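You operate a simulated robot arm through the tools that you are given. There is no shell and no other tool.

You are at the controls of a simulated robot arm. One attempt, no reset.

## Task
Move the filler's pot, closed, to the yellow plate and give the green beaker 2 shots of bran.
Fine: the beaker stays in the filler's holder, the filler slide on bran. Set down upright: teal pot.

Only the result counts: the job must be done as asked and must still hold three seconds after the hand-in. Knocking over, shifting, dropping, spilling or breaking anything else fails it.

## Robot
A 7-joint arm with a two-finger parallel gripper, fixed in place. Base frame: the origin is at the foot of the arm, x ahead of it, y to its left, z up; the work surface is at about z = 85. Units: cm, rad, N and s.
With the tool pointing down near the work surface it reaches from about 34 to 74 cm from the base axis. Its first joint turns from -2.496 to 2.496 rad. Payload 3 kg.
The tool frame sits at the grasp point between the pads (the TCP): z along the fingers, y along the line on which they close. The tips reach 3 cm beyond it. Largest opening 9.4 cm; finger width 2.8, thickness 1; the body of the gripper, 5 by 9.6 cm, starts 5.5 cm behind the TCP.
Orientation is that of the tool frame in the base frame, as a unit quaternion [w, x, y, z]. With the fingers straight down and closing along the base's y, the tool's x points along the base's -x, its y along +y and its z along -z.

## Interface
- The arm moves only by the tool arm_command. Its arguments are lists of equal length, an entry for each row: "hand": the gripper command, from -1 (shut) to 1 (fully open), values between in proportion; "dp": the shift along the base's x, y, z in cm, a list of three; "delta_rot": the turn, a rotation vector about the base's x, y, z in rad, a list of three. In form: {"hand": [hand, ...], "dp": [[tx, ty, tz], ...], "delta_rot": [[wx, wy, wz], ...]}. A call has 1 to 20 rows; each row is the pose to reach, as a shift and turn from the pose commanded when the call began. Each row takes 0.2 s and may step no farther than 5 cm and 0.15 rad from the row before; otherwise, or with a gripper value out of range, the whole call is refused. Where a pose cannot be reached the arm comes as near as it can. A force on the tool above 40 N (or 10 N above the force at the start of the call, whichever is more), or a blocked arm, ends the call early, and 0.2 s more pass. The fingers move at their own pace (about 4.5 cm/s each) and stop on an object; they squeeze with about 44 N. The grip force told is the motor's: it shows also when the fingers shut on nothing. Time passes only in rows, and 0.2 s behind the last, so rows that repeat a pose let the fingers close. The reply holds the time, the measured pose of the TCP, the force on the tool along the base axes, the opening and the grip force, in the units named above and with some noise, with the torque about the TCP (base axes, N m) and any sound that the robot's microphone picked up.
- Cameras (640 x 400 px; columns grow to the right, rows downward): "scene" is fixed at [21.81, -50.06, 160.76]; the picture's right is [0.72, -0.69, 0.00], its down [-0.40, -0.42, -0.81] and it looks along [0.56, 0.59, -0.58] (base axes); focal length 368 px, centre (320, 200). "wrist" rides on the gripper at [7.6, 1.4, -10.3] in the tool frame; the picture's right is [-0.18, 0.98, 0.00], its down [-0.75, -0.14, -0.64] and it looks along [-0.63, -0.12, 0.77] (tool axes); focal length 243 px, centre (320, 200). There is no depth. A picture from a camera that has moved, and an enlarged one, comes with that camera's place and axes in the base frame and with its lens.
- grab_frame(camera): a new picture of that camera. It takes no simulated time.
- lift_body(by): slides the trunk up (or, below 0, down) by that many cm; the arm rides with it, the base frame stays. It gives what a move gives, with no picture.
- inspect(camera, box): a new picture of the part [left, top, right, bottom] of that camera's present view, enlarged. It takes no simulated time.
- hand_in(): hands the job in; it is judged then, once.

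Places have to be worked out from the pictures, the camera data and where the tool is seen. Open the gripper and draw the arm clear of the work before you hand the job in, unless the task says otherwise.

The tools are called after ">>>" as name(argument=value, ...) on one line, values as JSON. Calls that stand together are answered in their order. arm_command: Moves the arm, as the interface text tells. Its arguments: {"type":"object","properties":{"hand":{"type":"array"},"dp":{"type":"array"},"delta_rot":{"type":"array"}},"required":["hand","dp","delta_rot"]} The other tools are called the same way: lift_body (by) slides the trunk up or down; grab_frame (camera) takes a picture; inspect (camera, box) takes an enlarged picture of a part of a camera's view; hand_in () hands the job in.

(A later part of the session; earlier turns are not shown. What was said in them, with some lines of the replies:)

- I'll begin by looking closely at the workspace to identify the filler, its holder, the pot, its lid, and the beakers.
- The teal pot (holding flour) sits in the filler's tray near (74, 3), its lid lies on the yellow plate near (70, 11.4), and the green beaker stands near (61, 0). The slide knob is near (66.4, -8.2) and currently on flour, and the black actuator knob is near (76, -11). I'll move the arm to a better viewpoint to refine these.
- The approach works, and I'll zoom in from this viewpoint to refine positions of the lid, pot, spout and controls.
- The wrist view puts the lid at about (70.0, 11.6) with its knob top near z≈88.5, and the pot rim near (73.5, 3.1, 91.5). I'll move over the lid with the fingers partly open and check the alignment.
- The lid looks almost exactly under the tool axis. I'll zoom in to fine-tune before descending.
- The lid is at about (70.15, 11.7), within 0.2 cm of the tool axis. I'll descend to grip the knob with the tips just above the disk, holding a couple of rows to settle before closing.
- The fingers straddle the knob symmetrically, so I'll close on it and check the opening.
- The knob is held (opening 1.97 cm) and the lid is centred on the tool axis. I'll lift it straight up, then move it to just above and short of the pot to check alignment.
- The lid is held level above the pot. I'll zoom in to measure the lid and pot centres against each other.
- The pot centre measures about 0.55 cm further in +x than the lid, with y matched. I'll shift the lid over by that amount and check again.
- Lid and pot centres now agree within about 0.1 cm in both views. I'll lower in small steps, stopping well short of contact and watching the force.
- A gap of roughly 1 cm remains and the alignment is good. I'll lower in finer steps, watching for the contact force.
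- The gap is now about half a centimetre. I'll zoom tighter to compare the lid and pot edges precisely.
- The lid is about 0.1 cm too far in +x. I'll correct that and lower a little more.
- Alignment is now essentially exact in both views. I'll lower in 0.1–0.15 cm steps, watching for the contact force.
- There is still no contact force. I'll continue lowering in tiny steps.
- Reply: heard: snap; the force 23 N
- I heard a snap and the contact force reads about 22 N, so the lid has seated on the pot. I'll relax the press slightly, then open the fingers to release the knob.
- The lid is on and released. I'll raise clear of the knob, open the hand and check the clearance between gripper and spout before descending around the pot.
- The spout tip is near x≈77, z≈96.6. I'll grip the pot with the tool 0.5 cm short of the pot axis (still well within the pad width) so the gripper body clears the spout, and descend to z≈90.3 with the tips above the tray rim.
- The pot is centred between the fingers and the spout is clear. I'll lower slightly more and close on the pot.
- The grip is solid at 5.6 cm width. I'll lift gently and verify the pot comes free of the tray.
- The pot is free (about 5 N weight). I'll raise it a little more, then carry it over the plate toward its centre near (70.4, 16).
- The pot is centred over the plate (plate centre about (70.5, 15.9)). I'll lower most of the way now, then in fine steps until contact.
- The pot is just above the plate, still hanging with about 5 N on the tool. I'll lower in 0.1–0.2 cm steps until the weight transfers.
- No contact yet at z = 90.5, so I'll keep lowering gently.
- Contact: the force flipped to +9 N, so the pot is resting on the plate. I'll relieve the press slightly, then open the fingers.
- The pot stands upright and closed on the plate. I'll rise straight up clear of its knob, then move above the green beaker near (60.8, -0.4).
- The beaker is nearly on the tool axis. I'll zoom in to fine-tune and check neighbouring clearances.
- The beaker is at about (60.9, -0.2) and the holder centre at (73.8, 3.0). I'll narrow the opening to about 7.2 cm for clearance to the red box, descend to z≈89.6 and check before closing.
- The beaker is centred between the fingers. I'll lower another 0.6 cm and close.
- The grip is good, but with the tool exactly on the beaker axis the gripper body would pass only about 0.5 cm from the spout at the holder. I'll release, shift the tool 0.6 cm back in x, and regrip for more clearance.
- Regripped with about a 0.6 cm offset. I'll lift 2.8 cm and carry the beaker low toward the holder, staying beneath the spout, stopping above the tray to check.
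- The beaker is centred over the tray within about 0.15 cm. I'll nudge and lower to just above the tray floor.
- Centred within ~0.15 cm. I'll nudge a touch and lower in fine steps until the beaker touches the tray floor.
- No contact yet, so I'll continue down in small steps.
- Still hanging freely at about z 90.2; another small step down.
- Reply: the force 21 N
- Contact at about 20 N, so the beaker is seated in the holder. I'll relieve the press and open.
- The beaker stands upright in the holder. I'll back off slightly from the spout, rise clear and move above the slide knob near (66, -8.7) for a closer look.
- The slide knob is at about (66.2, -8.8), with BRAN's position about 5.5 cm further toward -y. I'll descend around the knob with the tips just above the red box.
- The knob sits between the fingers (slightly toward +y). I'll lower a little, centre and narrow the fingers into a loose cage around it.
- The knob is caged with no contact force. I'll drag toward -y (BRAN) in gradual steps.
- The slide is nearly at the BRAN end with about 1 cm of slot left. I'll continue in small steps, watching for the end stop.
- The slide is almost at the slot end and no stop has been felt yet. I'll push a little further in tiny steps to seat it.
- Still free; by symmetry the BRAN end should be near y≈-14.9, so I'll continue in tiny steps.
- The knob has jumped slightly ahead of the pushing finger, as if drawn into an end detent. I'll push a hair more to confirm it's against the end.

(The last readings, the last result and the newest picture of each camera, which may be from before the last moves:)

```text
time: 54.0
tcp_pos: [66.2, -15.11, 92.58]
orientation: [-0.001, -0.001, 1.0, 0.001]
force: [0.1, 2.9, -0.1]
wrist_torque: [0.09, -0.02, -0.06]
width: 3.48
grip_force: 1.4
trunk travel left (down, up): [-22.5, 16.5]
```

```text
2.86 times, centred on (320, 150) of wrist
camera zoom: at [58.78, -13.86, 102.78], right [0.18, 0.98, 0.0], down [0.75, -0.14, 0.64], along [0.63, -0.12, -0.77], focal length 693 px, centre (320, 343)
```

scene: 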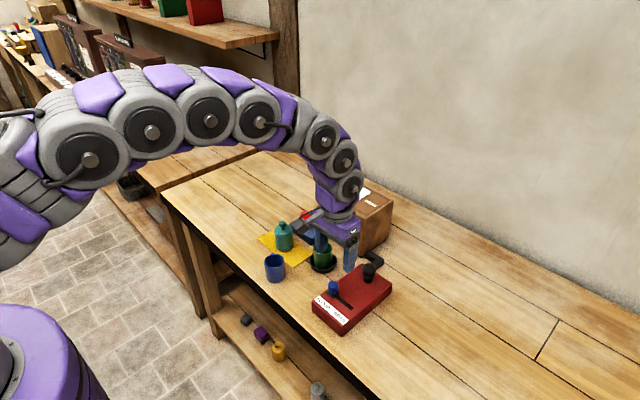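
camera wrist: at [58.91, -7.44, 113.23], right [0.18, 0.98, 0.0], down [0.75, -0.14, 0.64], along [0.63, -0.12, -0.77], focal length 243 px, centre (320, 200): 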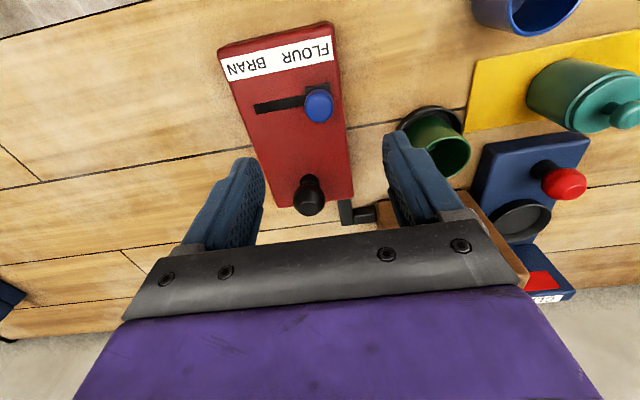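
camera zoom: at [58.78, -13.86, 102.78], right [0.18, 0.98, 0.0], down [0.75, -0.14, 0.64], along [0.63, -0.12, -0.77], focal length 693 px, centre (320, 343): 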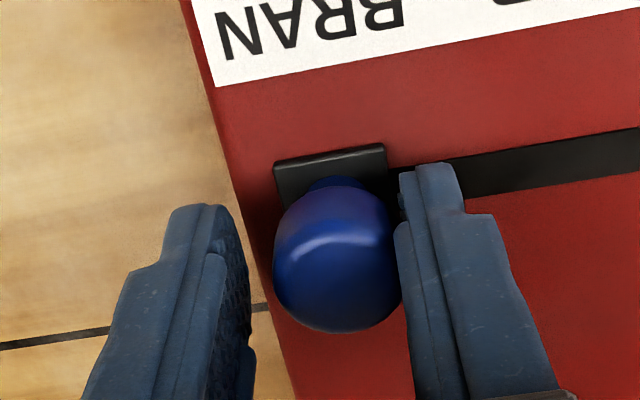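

The finger flexed and Fy rose, so the slide is hard against the BRAN end. I'll centre the cage, open and lift off, then move to look closely at the black actuator knob.

>>> arm_command(hand=[-0.3, 0.0, 0.1, 0.1, 0.1, 0.1, 0.1, 0.1], dp=[[0, 0.3, 0], [0, 0.35, 0], [0, 0.35, 0.5], [0, 0.35, 2.5], [0, 0.35, 5.5], [0, 0.6, 9], [0, 2, 11], [0, 2, 11]], delta_rot=[[0, 0, 0], [0, 0, 0], [0, 0, 0], [0, 0, 0], [0, 0, 0], [0, 0, 0], [0, 0, 0], [0, 0, 0]])

>>> grab_frame(camera="wrist")

>>> inspect(camera="wrist", box=[240, 60, 400, 220])

>>> inspect(camera="scene", box=[300, 240, 400, 340])

```text
time: 55.8
tcp_pos: [66.34, -13.18, 103.6]
orientation: [0.0, 0.0, 1.0, 0.001]
force: [0.4, 1.6, -0.4]
wrist_torque: [-0.01, -0.04, -0.03]
width: 5.19
grip_force: 0.1
trunk travel left (down, up): [-22.5, 16.5]
```

```text
taken
camera wrist: at [58.91, -11.94, 113.85], right [0.18, 0.98, 0.0], down [0.75, -0.14, 0.64], along [0.63, -0.12, -0.77], focal length 243 px, centre (320, 200)
```

wrist: 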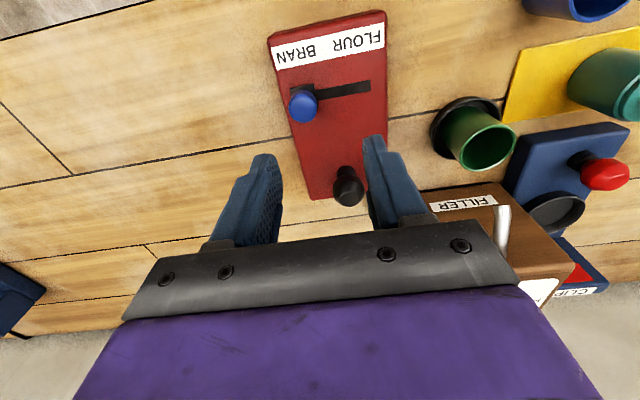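

```text
2.50 times, centred on (320, 140) of wrist
camera zoom: at [58.91, -11.94, 113.85], right [0.18, 0.98, 0.0], down [0.75, -0.14, 0.64], along [0.63, -0.12, -0.77], focal length 606 px, centre (320, 350)
```

zoom: 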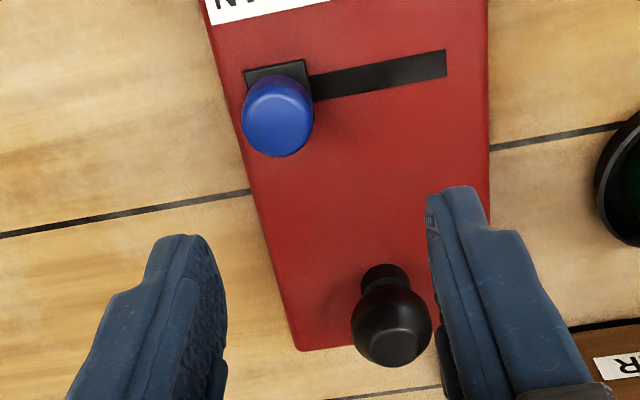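

```text
4.00 times, centred on (350, 290) of scene
camera zoom: at [21.81, -50.06, 160.76], right [0.72, -0.69, 0.0], down [-0.4, -0.42, -0.81], along [0.56, 0.59, -0.58], focal length 1473 px, centre (200, -160)
```

zoom: 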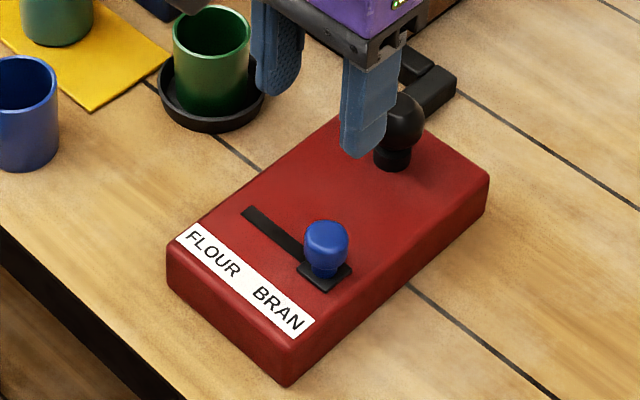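

The slide now reads BRAN. The black knob (a ball on a short stem, probably a plunger) is near (75.5, -11.7) with its top at about z 94.3. I'll close the fingers and move above it, testing the vertical reach.

>>> arm_command(hand=[-1, -1, -1, -1, -1, -1], dp=[[2, 0.4, -0.5], [4.5, 0.8, -1], [7, 1.2, -1.5], [8.2, 1.5, -2], [9.2, 1.5, -2], [9.2, 1.5, -2]], delta_rot=[[0, 0, 0], [0, 0, 0], [0, 0, 0], [0, 0, 0], [0, 0, 0], [0, 0, 0]])

>>> grab_frame(camera="wrist")

>>> inspect(camera="scene", box=[320, 200, 420, 300])

```text
time: 57.2
tcp_pos: [75.61, -11.65, 101.69]
orientation: [0.0, 0.0, 1.0, 0.002]
force: [1.0, 0.7, 0.5]
wrist_torque: [-0.03, 0.0, 0.02]
width: 0.0
grip_force: 33.0
trunk travel left (down, up): [-22.5, 16.5]
```

```text
taken
camera wrist: at [68.19, -10.38, 111.9], right [0.18, 0.98, 0.0], down [0.76, -0.14, 0.64], along [0.63, -0.12, -0.77], focal length 243 px, centre (320, 200)
```

wrist: 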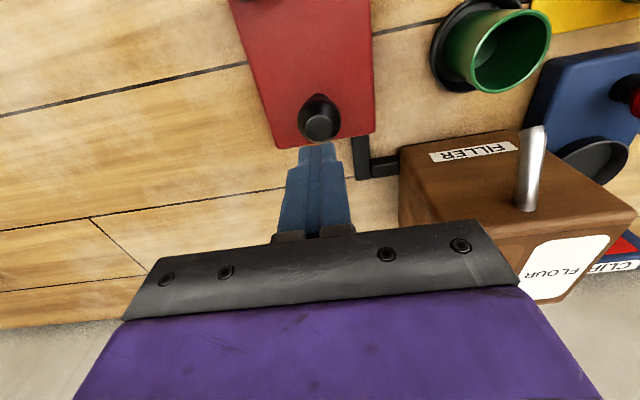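

```text
4.00 times, centred on (370, 250) of scene
camera zoom: at [21.81, -50.06, 160.76], right [0.72, -0.69, 0.0], down [-0.4, -0.42, -0.81], along [0.56, 0.59, -0.58], focal length 1473 px, centre (120, 0)
```

zoom: 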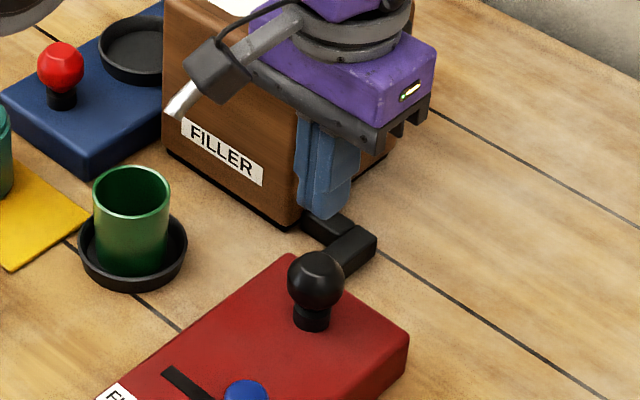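

The arm reaches vertically over the knob. I'll zoom in to align with its centre and see what kind of actuator it is.

>>> inspect(camera="wrist", box=[280, 80, 360, 160])

>>> inspect(camera="scene", box=[355, 250, 395, 295])

>>> inspect(camera="wrist", box=[400, 0, 640, 160])

```text
5.00 times, centred on (320, 120) of wrist
camera zoom: at [68.19, -10.38, 111.9], right [0.18, 0.98, 0.0], down [0.76, -0.14, 0.64], along [0.63, -0.12, -0.77], focal length 1213 px, centre (320, 600)
```

zoom: 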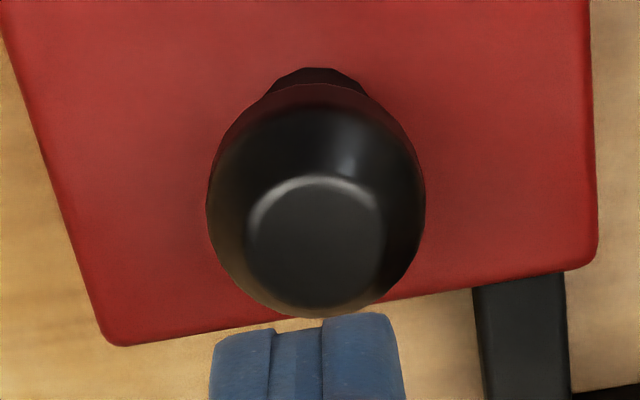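

```text
8.89 times, centred on (375, 272) of scene
camera zoom: at [21.81, -50.06, 160.76], right [0.72, -0.69, 0.0], down [-0.4, -0.42, -0.81], along [0.56, 0.59, -0.58], focal length 3272 px, centre (-169, -444)
```

zoom: 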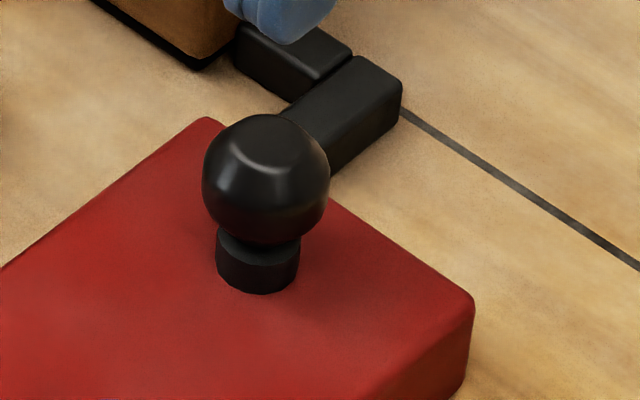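

```text
2.50 times, centred on (520, 80) of wrist
camera zoom: at [68.19, -10.38, 111.9], right [0.18, 0.98, 0.0], down [0.76, -0.14, 0.64], along [0.63, -0.12, -0.77], focal length 606 px, centre (-180, 500)
```

zoom: 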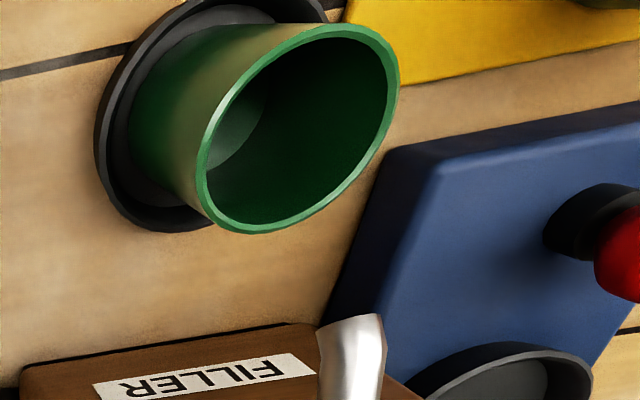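

The knob (flat-topped ball on a collar) is centred within 0.1 cm of the tool axis, and the beaker is still empty. I'll descend to just above its top.

>>> arm_command(hand=[-1, -1, -1, -1], dp=[[0, 0, -1.5], [0, 0, -3], [0, 0, -4], [0, 0, -4]], delta_rot=[[0, 0, 0], [0, 0, 0], [0, 0, 0], [0, 0, 0]])

>>> inspect(camera="scene", box=[345, 240, 395, 295])

>>> inspect(camera="wrist", box=[260, 80, 380, 220])

```text
time: 58.2
tcp_pos: [75.7, -11.75, 97.73]
orientation: [0.0, 0.0, 1.0, 0.001]
force: [0.2, -0.2, -0.5]
wrist_torque: [-0.01, -0.01, 0.03]
width: 0.01
grip_force: 32.9
trunk travel left (down, up): [-22.5, 16.5]
```

```text
7.27 times, centred on (370, 268) of scene
camera zoom: at [21.81, -50.06, 160.76], right [0.72, -0.69, 0.0], down [-0.4, -0.42, -0.81], along [0.56, 0.59, -0.58], focal length 2677 px, centre (-44, -291)
```

zoom: 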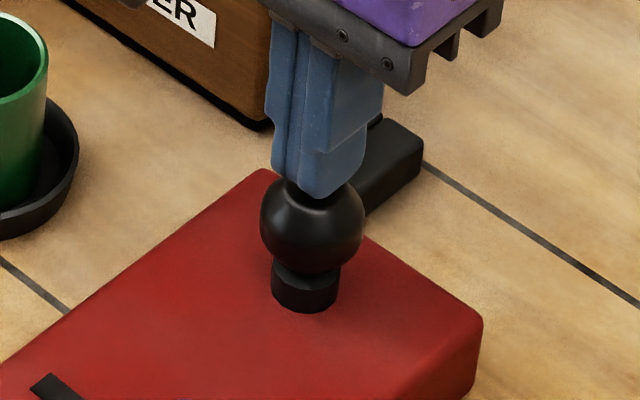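

```text
2.86 times, centred on (320, 150) of wrist
camera zoom: at [68.14, -10.45, 107.8], right [0.18, 0.98, 0.0], down [0.75, -0.14, 0.64], along [0.63, -0.12, -0.77], focal length 693 px, centre (320, 343)
```

zoom: 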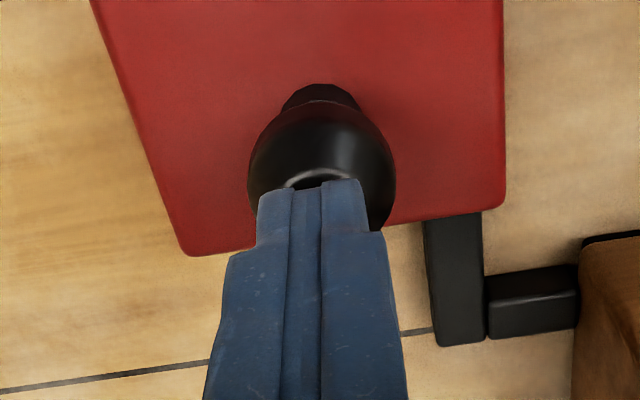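

The closed fingertips are just above the knob's top. I'll press down slowly in small increments, watching force and sound.

>>> arm_command(hand=[-1, -1, -1, -1], dp=[[0, 0, -0.2], [0, 0, -0.4], [0, 0, -0.6], [0, 0, -0.6]], delta_rot=[[0, 0, 0], [0, 0, 0], [0, 0, 0], [0, 0, 0]])

```text
time: 59.2
tcp_pos: [75.49, -11.57, 97.15]
orientation: [0.0, -0.001, 1.0, 0.001]
force: [-0.4, 0.2, 0.7]
wrist_torque: [-0.01, 0.02, -0.03]
width: 0.0
grip_force: 32.6
trunk travel left (down, up): [-22.5, 16.5]
```

No contact yet (0.7 N). I'll continue down a little.

>>> arm_command(hand=[-1, -1, -1, -1], dp=[[0, 0, -0.15], [0, 0, -0.3], [0, 0, -0.45], [0, 0, -0.45]], delta_rot=[[0, 0, 0], [0, 0, 0], [0, 0, 0], [0, 0, 0]])

>>> inspect(camera="scene", box=[345, 240, 395, 295])

```text
time: 60.2
tcp_pos: [75.52, -11.62, 96.63]
orientation: [0.0, -0.001, 1.0, 0.001]
force: [1.4, -0.4, 2.7]
wrist_torque: [-0.02, -0.04, 0.01]
width: 0.0
grip_force: 32.6
trunk travel left (down, up): [-22.5, 16.5]
```

```text
7.27 times, centred on (370, 268) of scene
camera zoom: at [21.81, -50.06, 160.76], right [0.72, -0.69, 0.0], down [-0.4, -0.42, -0.81], along [0.56, 0.59, -0.58], focal length 2677 px, centre (-44, -291)
```

zoom: 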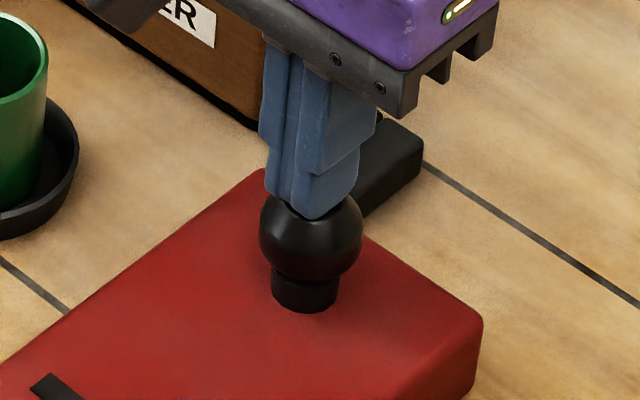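

The ball is sinking toward its collar with a light spring force (2.7 N), so it is a push plunger. I'll continue pressing until it clicks or bottoms.

>>> arm_command(hand=[-1, -1, -1], dp=[[0, 0, -0.15], [0, 0, -0.3], [0, 0, -0.3]], delta_rot=[[0, 0, 0], [0, 0, 0], [0, 0, 0]])

>>> inspect(camera="scene", box=[345, 240, 395, 295])

```text
time: 61.0
tcp_pos: [75.49, -11.56, 96.4]
orientation: [-0.001, 0.0, 1.0, 0.001]
force: [-1.0, 0.2, 2.7]
wrist_torque: [-0.05, -0.05, -0.01]
width: 0.01
grip_force: 33.0
trunk travel left (down, up): [-22.5, 16.5]
```

```text
7.27 times, centred on (370, 268) of scene
camera zoom: at [21.81, -50.06, 160.76], right [0.72, -0.69, 0.0], down [-0.4, -0.42, -0.81], along [0.56, 0.59, -0.58], focal length 2677 px, centre (-44, -291)
```

zoom: 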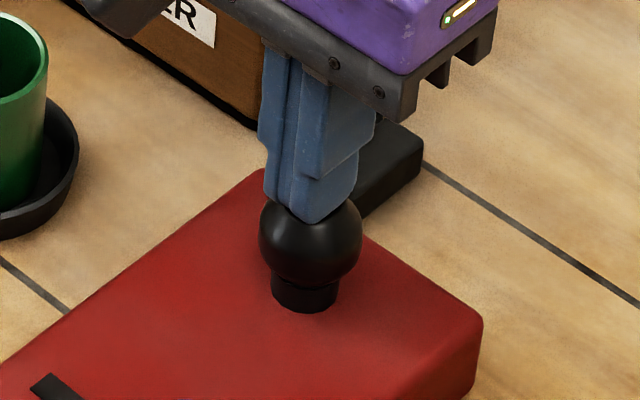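

Still sinking freely at 2.7 N with no sound yet; I'll press further.

>>> arm_command(hand=[-1, -1, -1], dp=[[0, 0, -0.15], [0, 0, -0.3], [0, 0, -0.3]], delta_rot=[[0, 0, 0], [0, 0, 0], [0, 0, 0]])

>>> inspect(camera="scene", box=[345, 240, 395, 295])

```text
time: 61.8
tcp_pos: [75.54, -11.68, 96.43]
orientation: [0.0, -0.001, 1.0, 0.0]
force: [0.0, -0.3, 3.0]
wrist_torque: [0.01, 0.01, 0.02]
width: 0.0
grip_force: 33.0
out of reach, approached as far as the arm can: row 1, 2, 3
trunk travel left (down, up): [-22.5, 16.5]
```

```text
7.27 times, centred on (370, 268) of scene
camera zoom: at [21.81, -50.06, 160.76], right [0.72, -0.69, 0.0], down [-0.4, -0.42, -0.81], along [0.56, 0.59, -0.58], focal length 2677 px, centre (-44, -291)
```

zoom: 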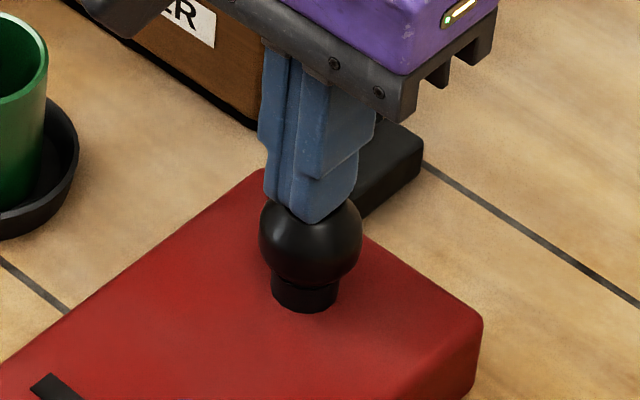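

The arm's vertical reach ran out at z≈96.4 with the plunger only partly pressed. I'll lift off, lower the trunk to gain reach, and press again.

>>> arm_command(hand=[-1, -1, -1, -1], dp=[[0, 0, 2], [0, 0, 5], [0, 0, 8], [0, 0, 8]], delta_rot=[[0, 0, 0], [0, 0, 0], [0, 0, 0], [0, 0, 0]])

>>> inspect(camera="wrist", box=[400, 0, 640, 160])

>>> inspect(camera="scene", box=[300, 220, 400, 300])

```text
time: 62.8
tcp_pos: [75.47, -11.4, 104.32]
orientation: [0.0, -0.001, 1.0, 0.001]
force: [0.0, -0.7, 0.5]
wrist_torque: [-0.02, 0.01, -0.01]
width: 0.0
grip_force: 33.1
trunk travel left (down, up): [-22.5, 16.5]
```

```text
2.50 times, centred on (520, 80) of wrist
camera zoom: at [67.99, -10.15, 114.57], right [0.18, 0.98, 0.0], down [0.75, -0.14, 0.64], along [0.63, -0.12, -0.77], focal length 606 px, centre (-180, 500)
```

zoom: 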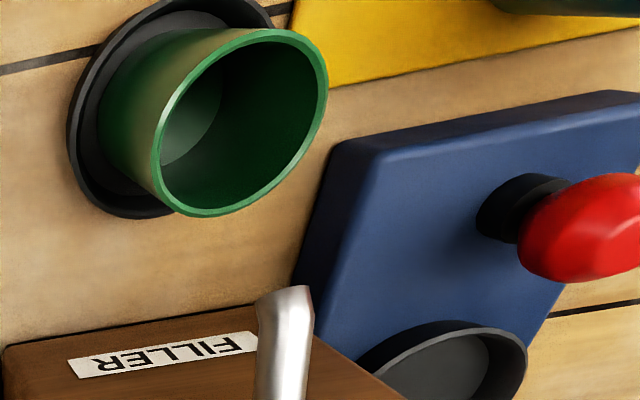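

```text
5.00 times, centred on (350, 260) of scene
camera zoom: at [21.81, -50.06, 160.76], right [0.72, -0.69, 0.0], down [-0.4, -0.42, -0.81], along [0.56, 0.59, -0.58], focal length 1841 px, centre (170, -100)
```

zoom: 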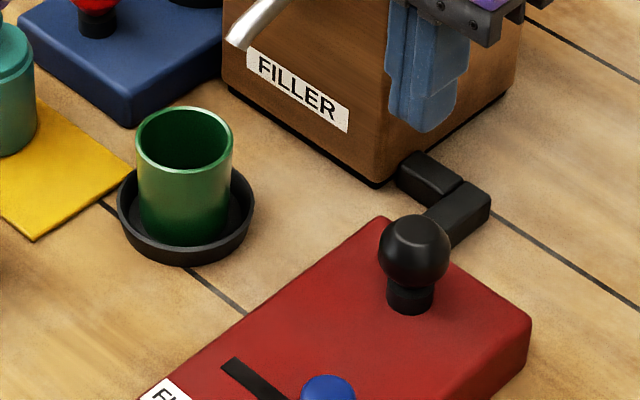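

The beaker is still empty and the plunger has sprung back. I'll lower the trunk by 5 cm, which should bring the tool to about z 99.

>>> lift_body(by=-5)

>>> inspect(camera="wrist", box=[260, 80, 380, 220])

>>> grab_frame(camera="scene")

```text
time: 63.7
tcp_pos: [75.33, -11.34, 99.43]
orientation: [0.0, -0.001, 1.0, 0.001]
force: [0.0, -0.1, 0.6]
wrist_torque: [-0.01, -0.02, -0.04]
width: 0.0
grip_force: 32.8
trunk travel left (down, up): [-17.5, 21.5]
```

```text
2.86 times, centred on (320, 150) of wrist
camera zoom: at [67.95, -10.16, 109.59], right [0.18, 0.98, 0.0], down [0.75, -0.14, 0.64], along [0.63, -0.12, -0.77], focal length 693 px, centre (320, 343)
```

zoom: 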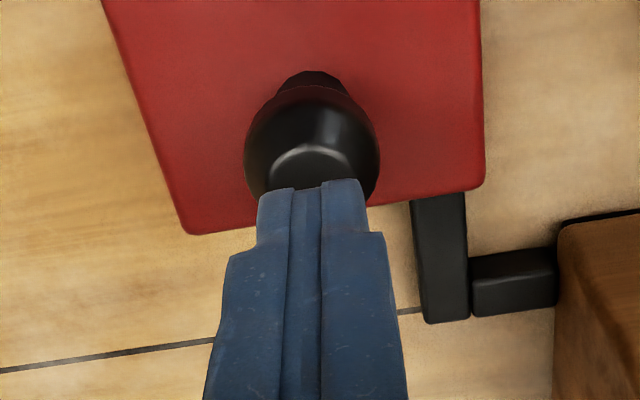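

```text
taken
```

scene: 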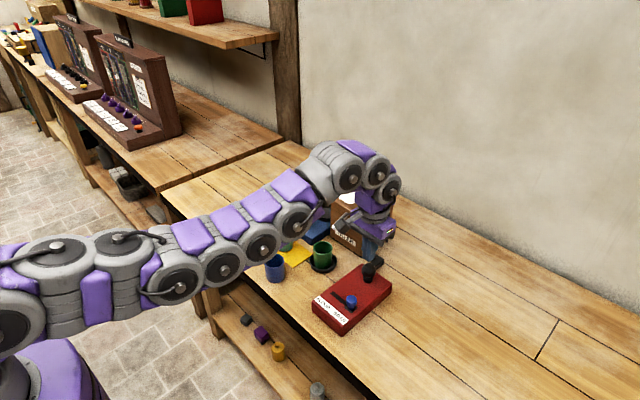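

With the trunk lowered, the knob sits about 0.2 cm toward -y from the tool axis. I'll correct that and descend to just above its top.

>>> arm_command(hand=[-1, -1, -1, -1], dp=[[0.05, -0.2, -0.5], [0.05, -0.2, -1.2], [0.05, -0.2, -1.8], [0.05, -0.2, -1.8]], delta_rot=[[0, 0, 0], [0, 0, 0], [0, 0, 0], [0, 0, 0]])

>>> inspect(camera="wrist", box=[260, 80, 380, 220])

>>> inspect(camera="scene", box=[345, 240, 395, 295])

```text
time: 64.7
tcp_pos: [75.5, -11.6, 97.53]
orientation: [0.001, -0.001, 1.0, 0.002]
force: [-0.7, 0.3, 0.8]
wrist_torque: [0.01, -0.02, 0.01]
width: 0.0
grip_force: 33.1
trunk travel left (down, up): [-17.5, 21.5]
```

```text
2.86 times, centred on (320, 150) of wrist
camera zoom: at [68.08, -10.36, 107.75], right [0.18, 0.98, 0.0], down [0.75, -0.14, 0.64], along [0.63, -0.12, -0.77], focal length 693 px, centre (320, 343)
```

zoom: 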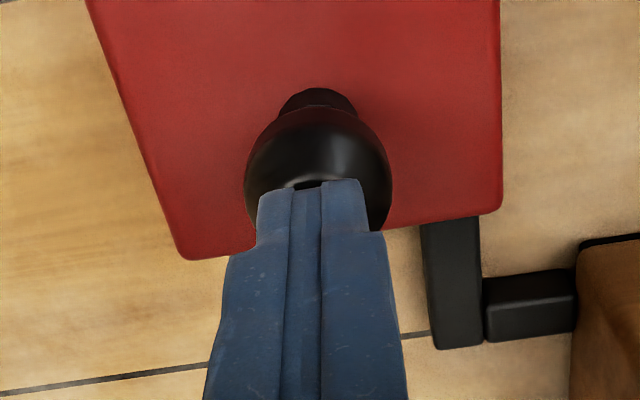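

```text
7.27 times, centred on (370, 268) of scene
camera zoom: at [21.81, -50.06, 160.76], right [0.72, -0.69, 0.0], down [-0.4, -0.42, -0.81], along [0.56, 0.59, -0.58], focal length 2677 px, centre (-44, -291)
```

zoom: 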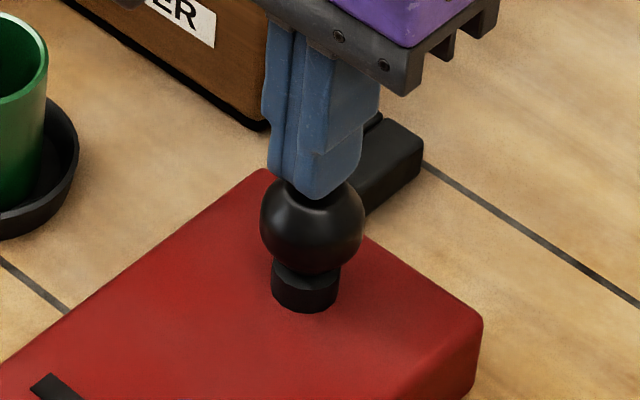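

Aligned over the knob. I'll press down steadily toward z≈96.1 and check for a click.

>>> arm_command(hand=[-1, -1, -1, -1, -1], dp=[[0, 0, -0.4], [0, 0, -0.8], [0, 0, -1.1], [0, 0, -1.3], [0, 0, -1.4]], delta_rot=[[0, 0, 0], [0, 0, 0], [0, 0, 0], [0, 0, 0], [0, 0, 0]])

>>> inspect(camera="scene", box=[345, 240, 395, 295])

```text
time: 65.9
tcp_pos: [75.59, -11.73, 96.3]
orientation: [0.001, 0.0, 1.0, 0.001]
force: [1.6, 0.9, 4.7]
wrist_torque: [0.0, -0.07, 0.0]
width: 0.0
grip_force: 33.4
trunk travel left (down, up): [-17.5, 21.5]
heard: click
```

```text
7.27 times, centred on (370, 268) of scene
camera zoom: at [21.81, -50.06, 160.76], right [0.72, -0.69, 0.0], down [-0.4, -0.42, -0.81], along [0.56, 0.59, -0.58], focal length 2677 px, centre (-44, -291)
```

zoom: 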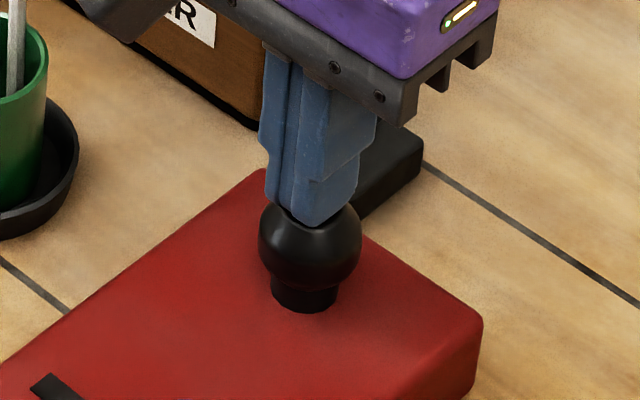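

A click was heard and a stream is falling into the beaker. I'll release the plunger right away and look.

>>> arm_command(hand=[-1, -1], dp=[[0, 0, 1.2], [0, 0, 2.4]], delta_rot=[[0, 0, 0], [0, 0, 0]])

>>> inspect(camera="scene", box=[300, 200, 400, 300])

>>> inspect(camera="wrist", box=[400, 0, 640, 160])

```text
time: 66.5
tcp_pos: [75.41, -11.47, 98.54]
orientation: [-0.002, -0.001, 1.0, 0.0]
force: [-0.1, -0.6, -0.8]
wrist_torque: [0.0, -0.02, 0.03]
width: 0.01
grip_force: 32.8
trunk travel left (down, up): [-17.5, 21.5]
```

```text
4.00 times, centred on (350, 250) of scene
camera zoom: at [21.81, -50.06, 160.76], right [0.72, -0.69, 0.0], down [-0.4, -0.42, -0.81], along [0.56, 0.59, -0.58], focal length 1473 px, centre (200, 0)
```

zoom: 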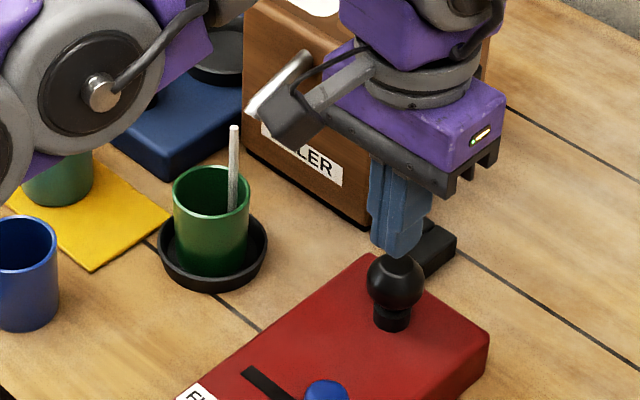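

```text
2.50 times, centred on (520, 80) of wrist
camera zoom: at [68.06, -10.26, 108.71], right [0.18, 0.98, 0.0], down [0.76, -0.14, 0.64], along [0.63, -0.12, -0.77], focal length 606 px, centre (-180, 500)
```

zoom: 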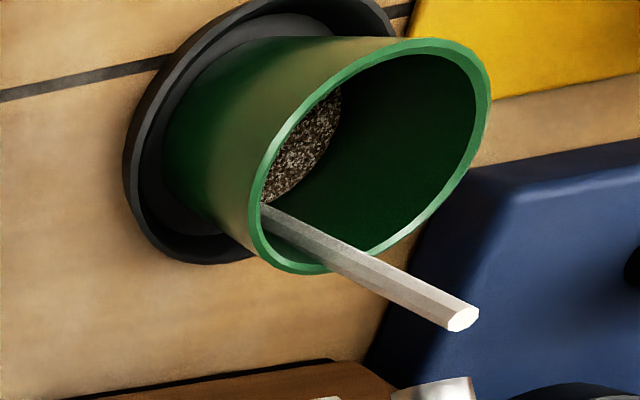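

The fill is brown bran and the stream lands inside the beaker. I'll hold still for two seconds to let this shot finish before pressing again.

>>> arm_command(hand=[-1, -1, -1, -1, -1, -1, -1, -1, -1, -1], dp=[[0, 0, 0], [0, 0, 0], [0, 0, 0], [0, 0, 0], [0, 0, 0], [0, 0, 0], [0, 0, 0], [0, 0, 0], [0, 0, 0], [0, 0, 0]], delta_rot=[[0, 0, 0], [0, 0, 0], [0, 0, 0], [0, 0, 0], [0, 0, 0], [0, 0, 0], [0, 0, 0], [0, 0, 0], [0, 0, 0], [0, 0, 0]])

>>> inspect(camera="scene", box=[300, 200, 400, 300])

>>> inspect(camera="wrist", box=[400, 0, 640, 160])

```text
time: 68.7
tcp_pos: [75.52, -11.57, 98.56]
orientation: [0.0, 0.0, 1.0, 0.0]
force: [-0.6, -0.1, -0.5]
wrist_torque: [-0.05, 0.01, 0.0]
width: 0.02
grip_force: 33.0
trunk travel left (down, up): [-17.5, 21.5]
```

```text
4.00 times, centred on (350, 250) of scene
camera zoom: at [21.81, -50.06, 160.76], right [0.72, -0.69, 0.0], down [-0.4, -0.42, -0.81], along [0.56, 0.59, -0.58], focal length 1473 px, centre (200, 0)
```

zoom: 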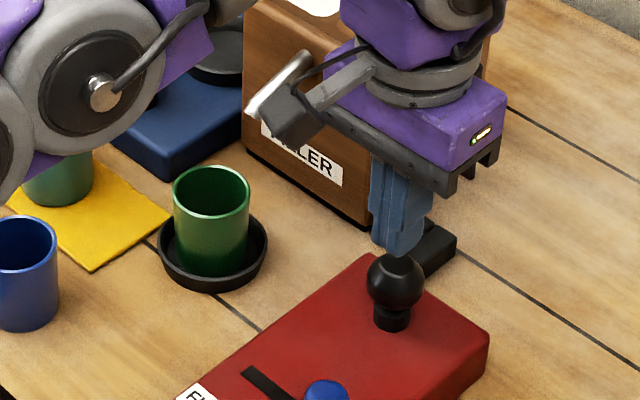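

```text
2.50 times, centred on (520, 80) of wrist
camera zoom: at [68.1, -10.28, 108.75], right [0.18, 0.98, 0.0], down [0.75, -0.14, 0.64], along [0.63, -0.12, -0.77], focal length 606 px, centre (-180, 500)
```

zoom: 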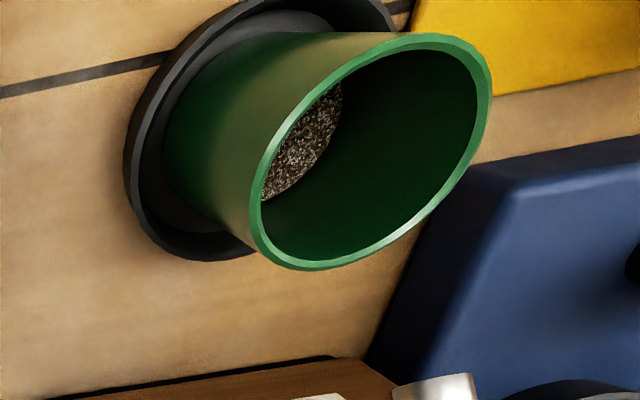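

The first shot is complete: a layer of bran, and the stream has stopped. I'll do the second press with the same motion.

>>> arm_command(hand=[-1, -1, -1, -1, -1, -1, -1], dp=[[0, 0, -0.6], [0, 0, -1.0], [0, 0, -1.4], [0, 0, -1.8], [0, 0, -2.1], [0, 0, -2.3], [0, 0, -2.4]], delta_rot=[[0, 0, 0], [0, 0, 0], [0, 0, 0], [0, 0, 0], [0, 0, 0], [0, 0, 0], [0, 0, 0]])

>>> inspect(camera="scene", box=[300, 200, 400, 300])

```text
time: 70.3
tcp_pos: [75.57, -11.53, 96.16]
orientation: [0.0, -0.002, 1.0, 0.001]
force: [-0.7, 0.9, 5.4]
wrist_torque: [0.04, -0.03, 0.07]
width: 0.0
grip_force: 33.1
trunk travel left (down, up): [-17.5, 21.5]
heard: click
```

```text
4.00 times, centred on (350, 250) of scene
camera zoom: at [21.81, -50.06, 160.76], right [0.72, -0.69, 0.0], down [-0.4, -0.42, -0.81], along [0.56, 0.59, -0.58], focal length 1473 px, centre (200, 0)
```

zoom: 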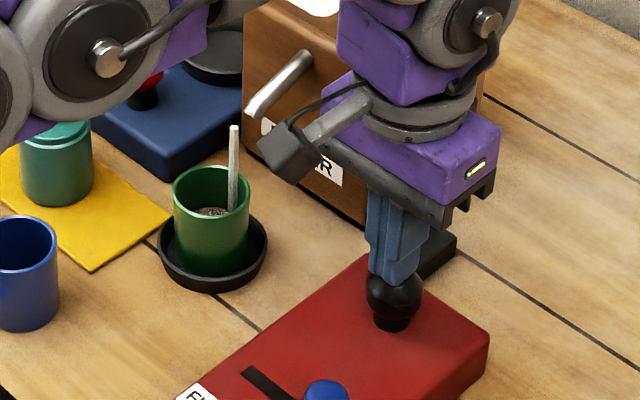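

A second click was heard and the second stream is falling. I'll release the plunger and rise straight up well clear.

>>> arm_command(hand=[-1, -1, -1, -1, -1, -1, -1, -1], dp=[[0, 0, 1.2], [0, 0, 2.4], [0, 0, 4], [0, 0, 6.5], [0, 0, 9], [0, 0, 9], [0, 0, 9], [0, 0, 9]], delta_rot=[[0, 0, 0], [0, 0, 0], [0, 0, 0], [0, 0, 0], [0, 0, 0], [0, 0, 0], [0, 0, 0], [0, 0, 0]])

>>> grab_frame(camera="scene")

>>> inspect(camera="wrist", box=[400, 0, 640, 160])

```text
time: 72.1
tcp_pos: [75.3, -11.52, 105.1]
orientation: [-0.001, -0.001, 1.0, 0.001]
force: [0.7, 0.4, -0.2]
wrist_torque: [0.0, 0.04, -0.02]
width: 0.01
grip_force: 33.6
out of reach, approached as far as the arm can: row 5, 6, 7, 8
trunk travel left (down, up): [-17.5, 21.5]
```

```text
taken
```

scene: 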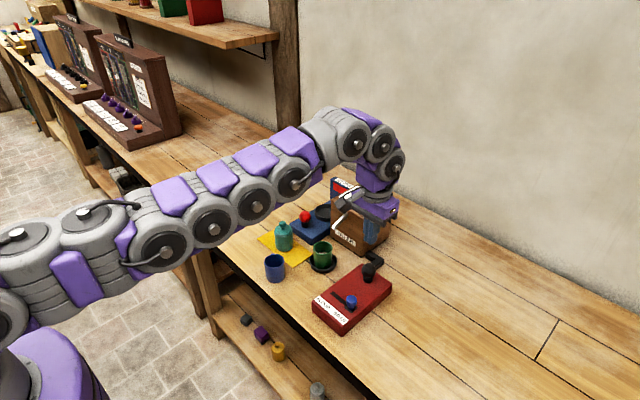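

```text
2.50 times, centred on (520, 80) of wrist
camera zoom: at [67.77, -10.26, 115.3], right [0.18, 0.98, 0.0], down [0.75, -0.14, 0.64], along [0.63, -0.12, -0.77], focal length 606 px, centre (-180, 500)
```

zoom: 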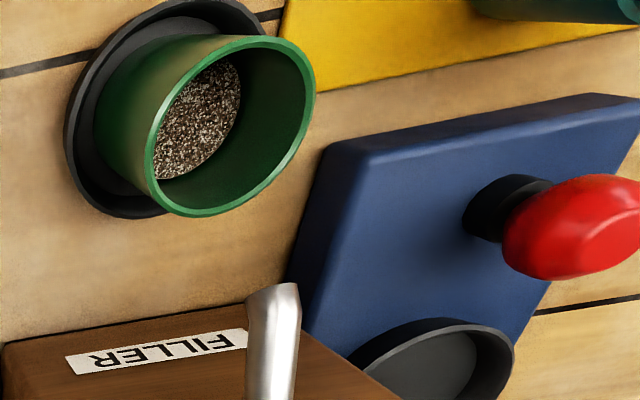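

Both bran shots are in the beaker. I'll raise the trunk back, then retract the arm away from the work and open the gripper.

>>> lift_body(by=5)

>>> arm_command(hand=[-1, -1, -1, -1, 0, 1, 1, 1, 1, 1], dp=[[-2, 0, 1], [-5, 0, 2.5], [-9, 0, 4], [-13, 0, 5.5], [-17, 0, 7], [-20, 0, 8], [-22, 0, 9], [-22, 0, 9], [-22, 0, 9], [-22, 0, 9]], delta_rot=[[0, 0, 0], [0, 0, 0], [0, 0, 0], [0, 0, 0], [0, 0, 0], [0, 0, 0], [0, 0, 0], [0, 0, 0], [0, 0, 0], [0, 0, 0]])

>>> grab_frame(camera="scene")

>>> grab_frame(camera="wrist")

```text
time: 73.0
tcp_pos: [75.09, -11.44, 110.13]
orientation: [-0.001, -0.001, 1.0, 0.0]
force: [-0.3, 0.0, -0.6]
wrist_torque: [0.03, 0.02, 0.0]
width: 0.0
grip_force: 33.0
trunk travel left (down, up): [-22.5, 16.5]
```

```text
time: 75.2
tcp_pos: [53.2, -11.32, 119.02]
orientation: [0.0, -0.001, 1.0, 0.001]
force: [-0.3, -0.3, -0.1]
wrist_torque: [-0.03, 0.02, 0.02]
width: 9.41
grip_force: 0.0
trunk travel left (down, up): [-22.5, 16.5]
```

```text
taken
```

scene: 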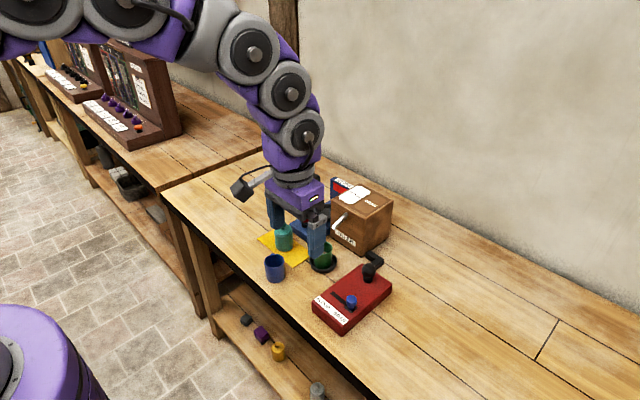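

```text
taken
camera wrist: at [45.66, -10.08, 129.2], right [0.18, 0.98, 0.0], down [0.75, -0.14, 0.64], along [0.63, -0.12, -0.77], focal length 243 px, centre (320, 200)
```

wrist: 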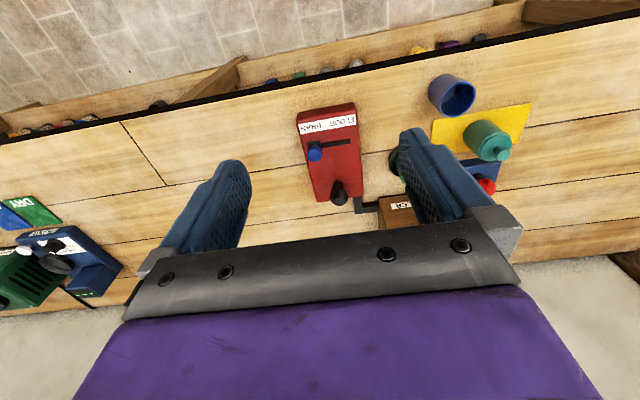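

The arm is clear and the gripper open. I'll move back toward the start pose to get an unobstructed final view of everything.

>>> arm_command(hand=[1, 1, 1, 1, 1, 1, 1, 1, 1], dp=[[0, 3.5, 1], [0, 7.5, 2], [0, 11.5, 3], [0, 15.5, 4], [0, 19.5, 4.5], [0, 23.5, 4.5], [0, 27, 4.5], [0, 28, 4.5], [0, 28, 4.5]], delta_rot=[[0, 0, 0], [0, 0, 0], [0, 0, 0], [0, 0, 0], [0, 0, 0], [0, 0, 0], [0, 0, 0], [0, 0, 0], [0, 0, 0]])

>>> inspect(camera="scene", box=[240, 160, 420, 340])

>>> inspect(camera="wrist", box=[150, 80, 390, 250])

>>> inspect(camera="scene", box=[260, 220, 340, 290])

```text
time: 77.2
tcp_pos: [53.0, 16.53, 123.53]
orientation: [0.0, -0.001, 1.0, 0.001]
force: [0.1, 0.0, 0.4]
wrist_torque: [0.02, -0.01, -0.02]
width: 9.43
grip_force: 0.1
trunk travel left (down, up): [-22.5, 16.5]
```

```text
2.22 times, centred on (330, 250) of scene
camera zoom: at [21.81, -50.06, 160.76], right [0.72, -0.69, 0.0], down [-0.4, -0.42, -0.81], along [0.56, 0.59, -0.58], focal length 818 px, centre (298, 89)
```

zoom: 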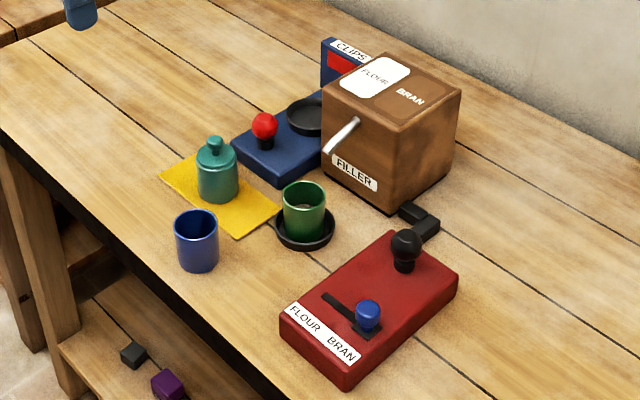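

```text
2.35 times, centred on (270, 165) of wrist
camera zoom: at [45.52, 17.82, 133.71], right [0.18, 0.98, 0.0], down [0.75, -0.14, 0.64], along [0.63, -0.12, -0.77], focal length 571 px, centre (438, 282)
```

zoom: 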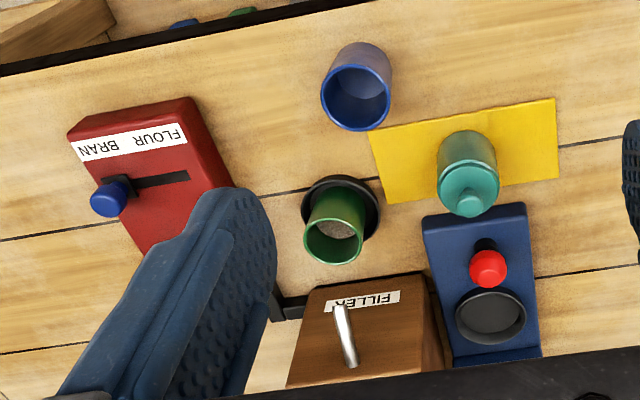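

```text
5.71 times, centred on (300, 255) of scene
camera zoom: at [21.81, -50.06, 160.76], right [0.72, -0.69, 0.0], down [-0.4, -0.42, -0.81], along [0.56, 0.59, -0.58], focal length 2104 px, centre (434, -114)
```

zoom: 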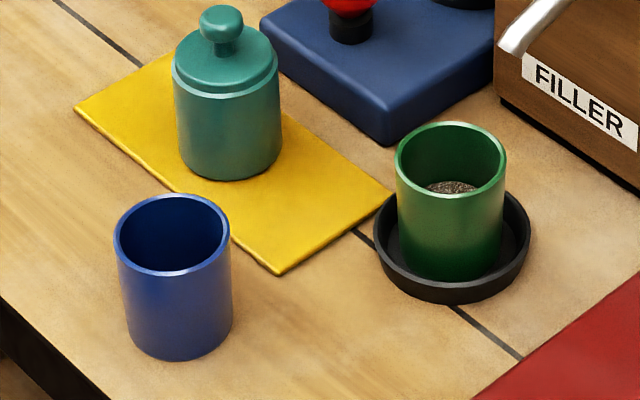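

Everything matches the request. The teal pot stands upright and closed on the yellow plate, and the green beaker sits in the holder with two shots of bran. The slide is on BRAN, nothing else appears to have moved, and the arm is clear with the gripper open, so I'm handing in.

>>> hand_in()

```text
The job is handed in.
```

The job is handed in. At the last look before hand-in:

- **Teal pot:** it stands upright near the middle of the yellow plate. The lid was pressed on until it snapped.
- **Green beaker:** it sits in the filler's holder with two shots of bran. Each press of the filler's black knob gave one click, and each stream landed inside the beaker.
- **Slide:** it is on BRAN, pushed to its end stop.
- **Surroundings:** I saw nothing else moved or spilled in the pictures. The gripper is open and the arm is back near its start position.

An earlier press of the knob ran out of reach partway down. It dispensed nothing and the knob sprang back. I lowered the trunk 5 cm for the two real presses and raised it again afterwards.
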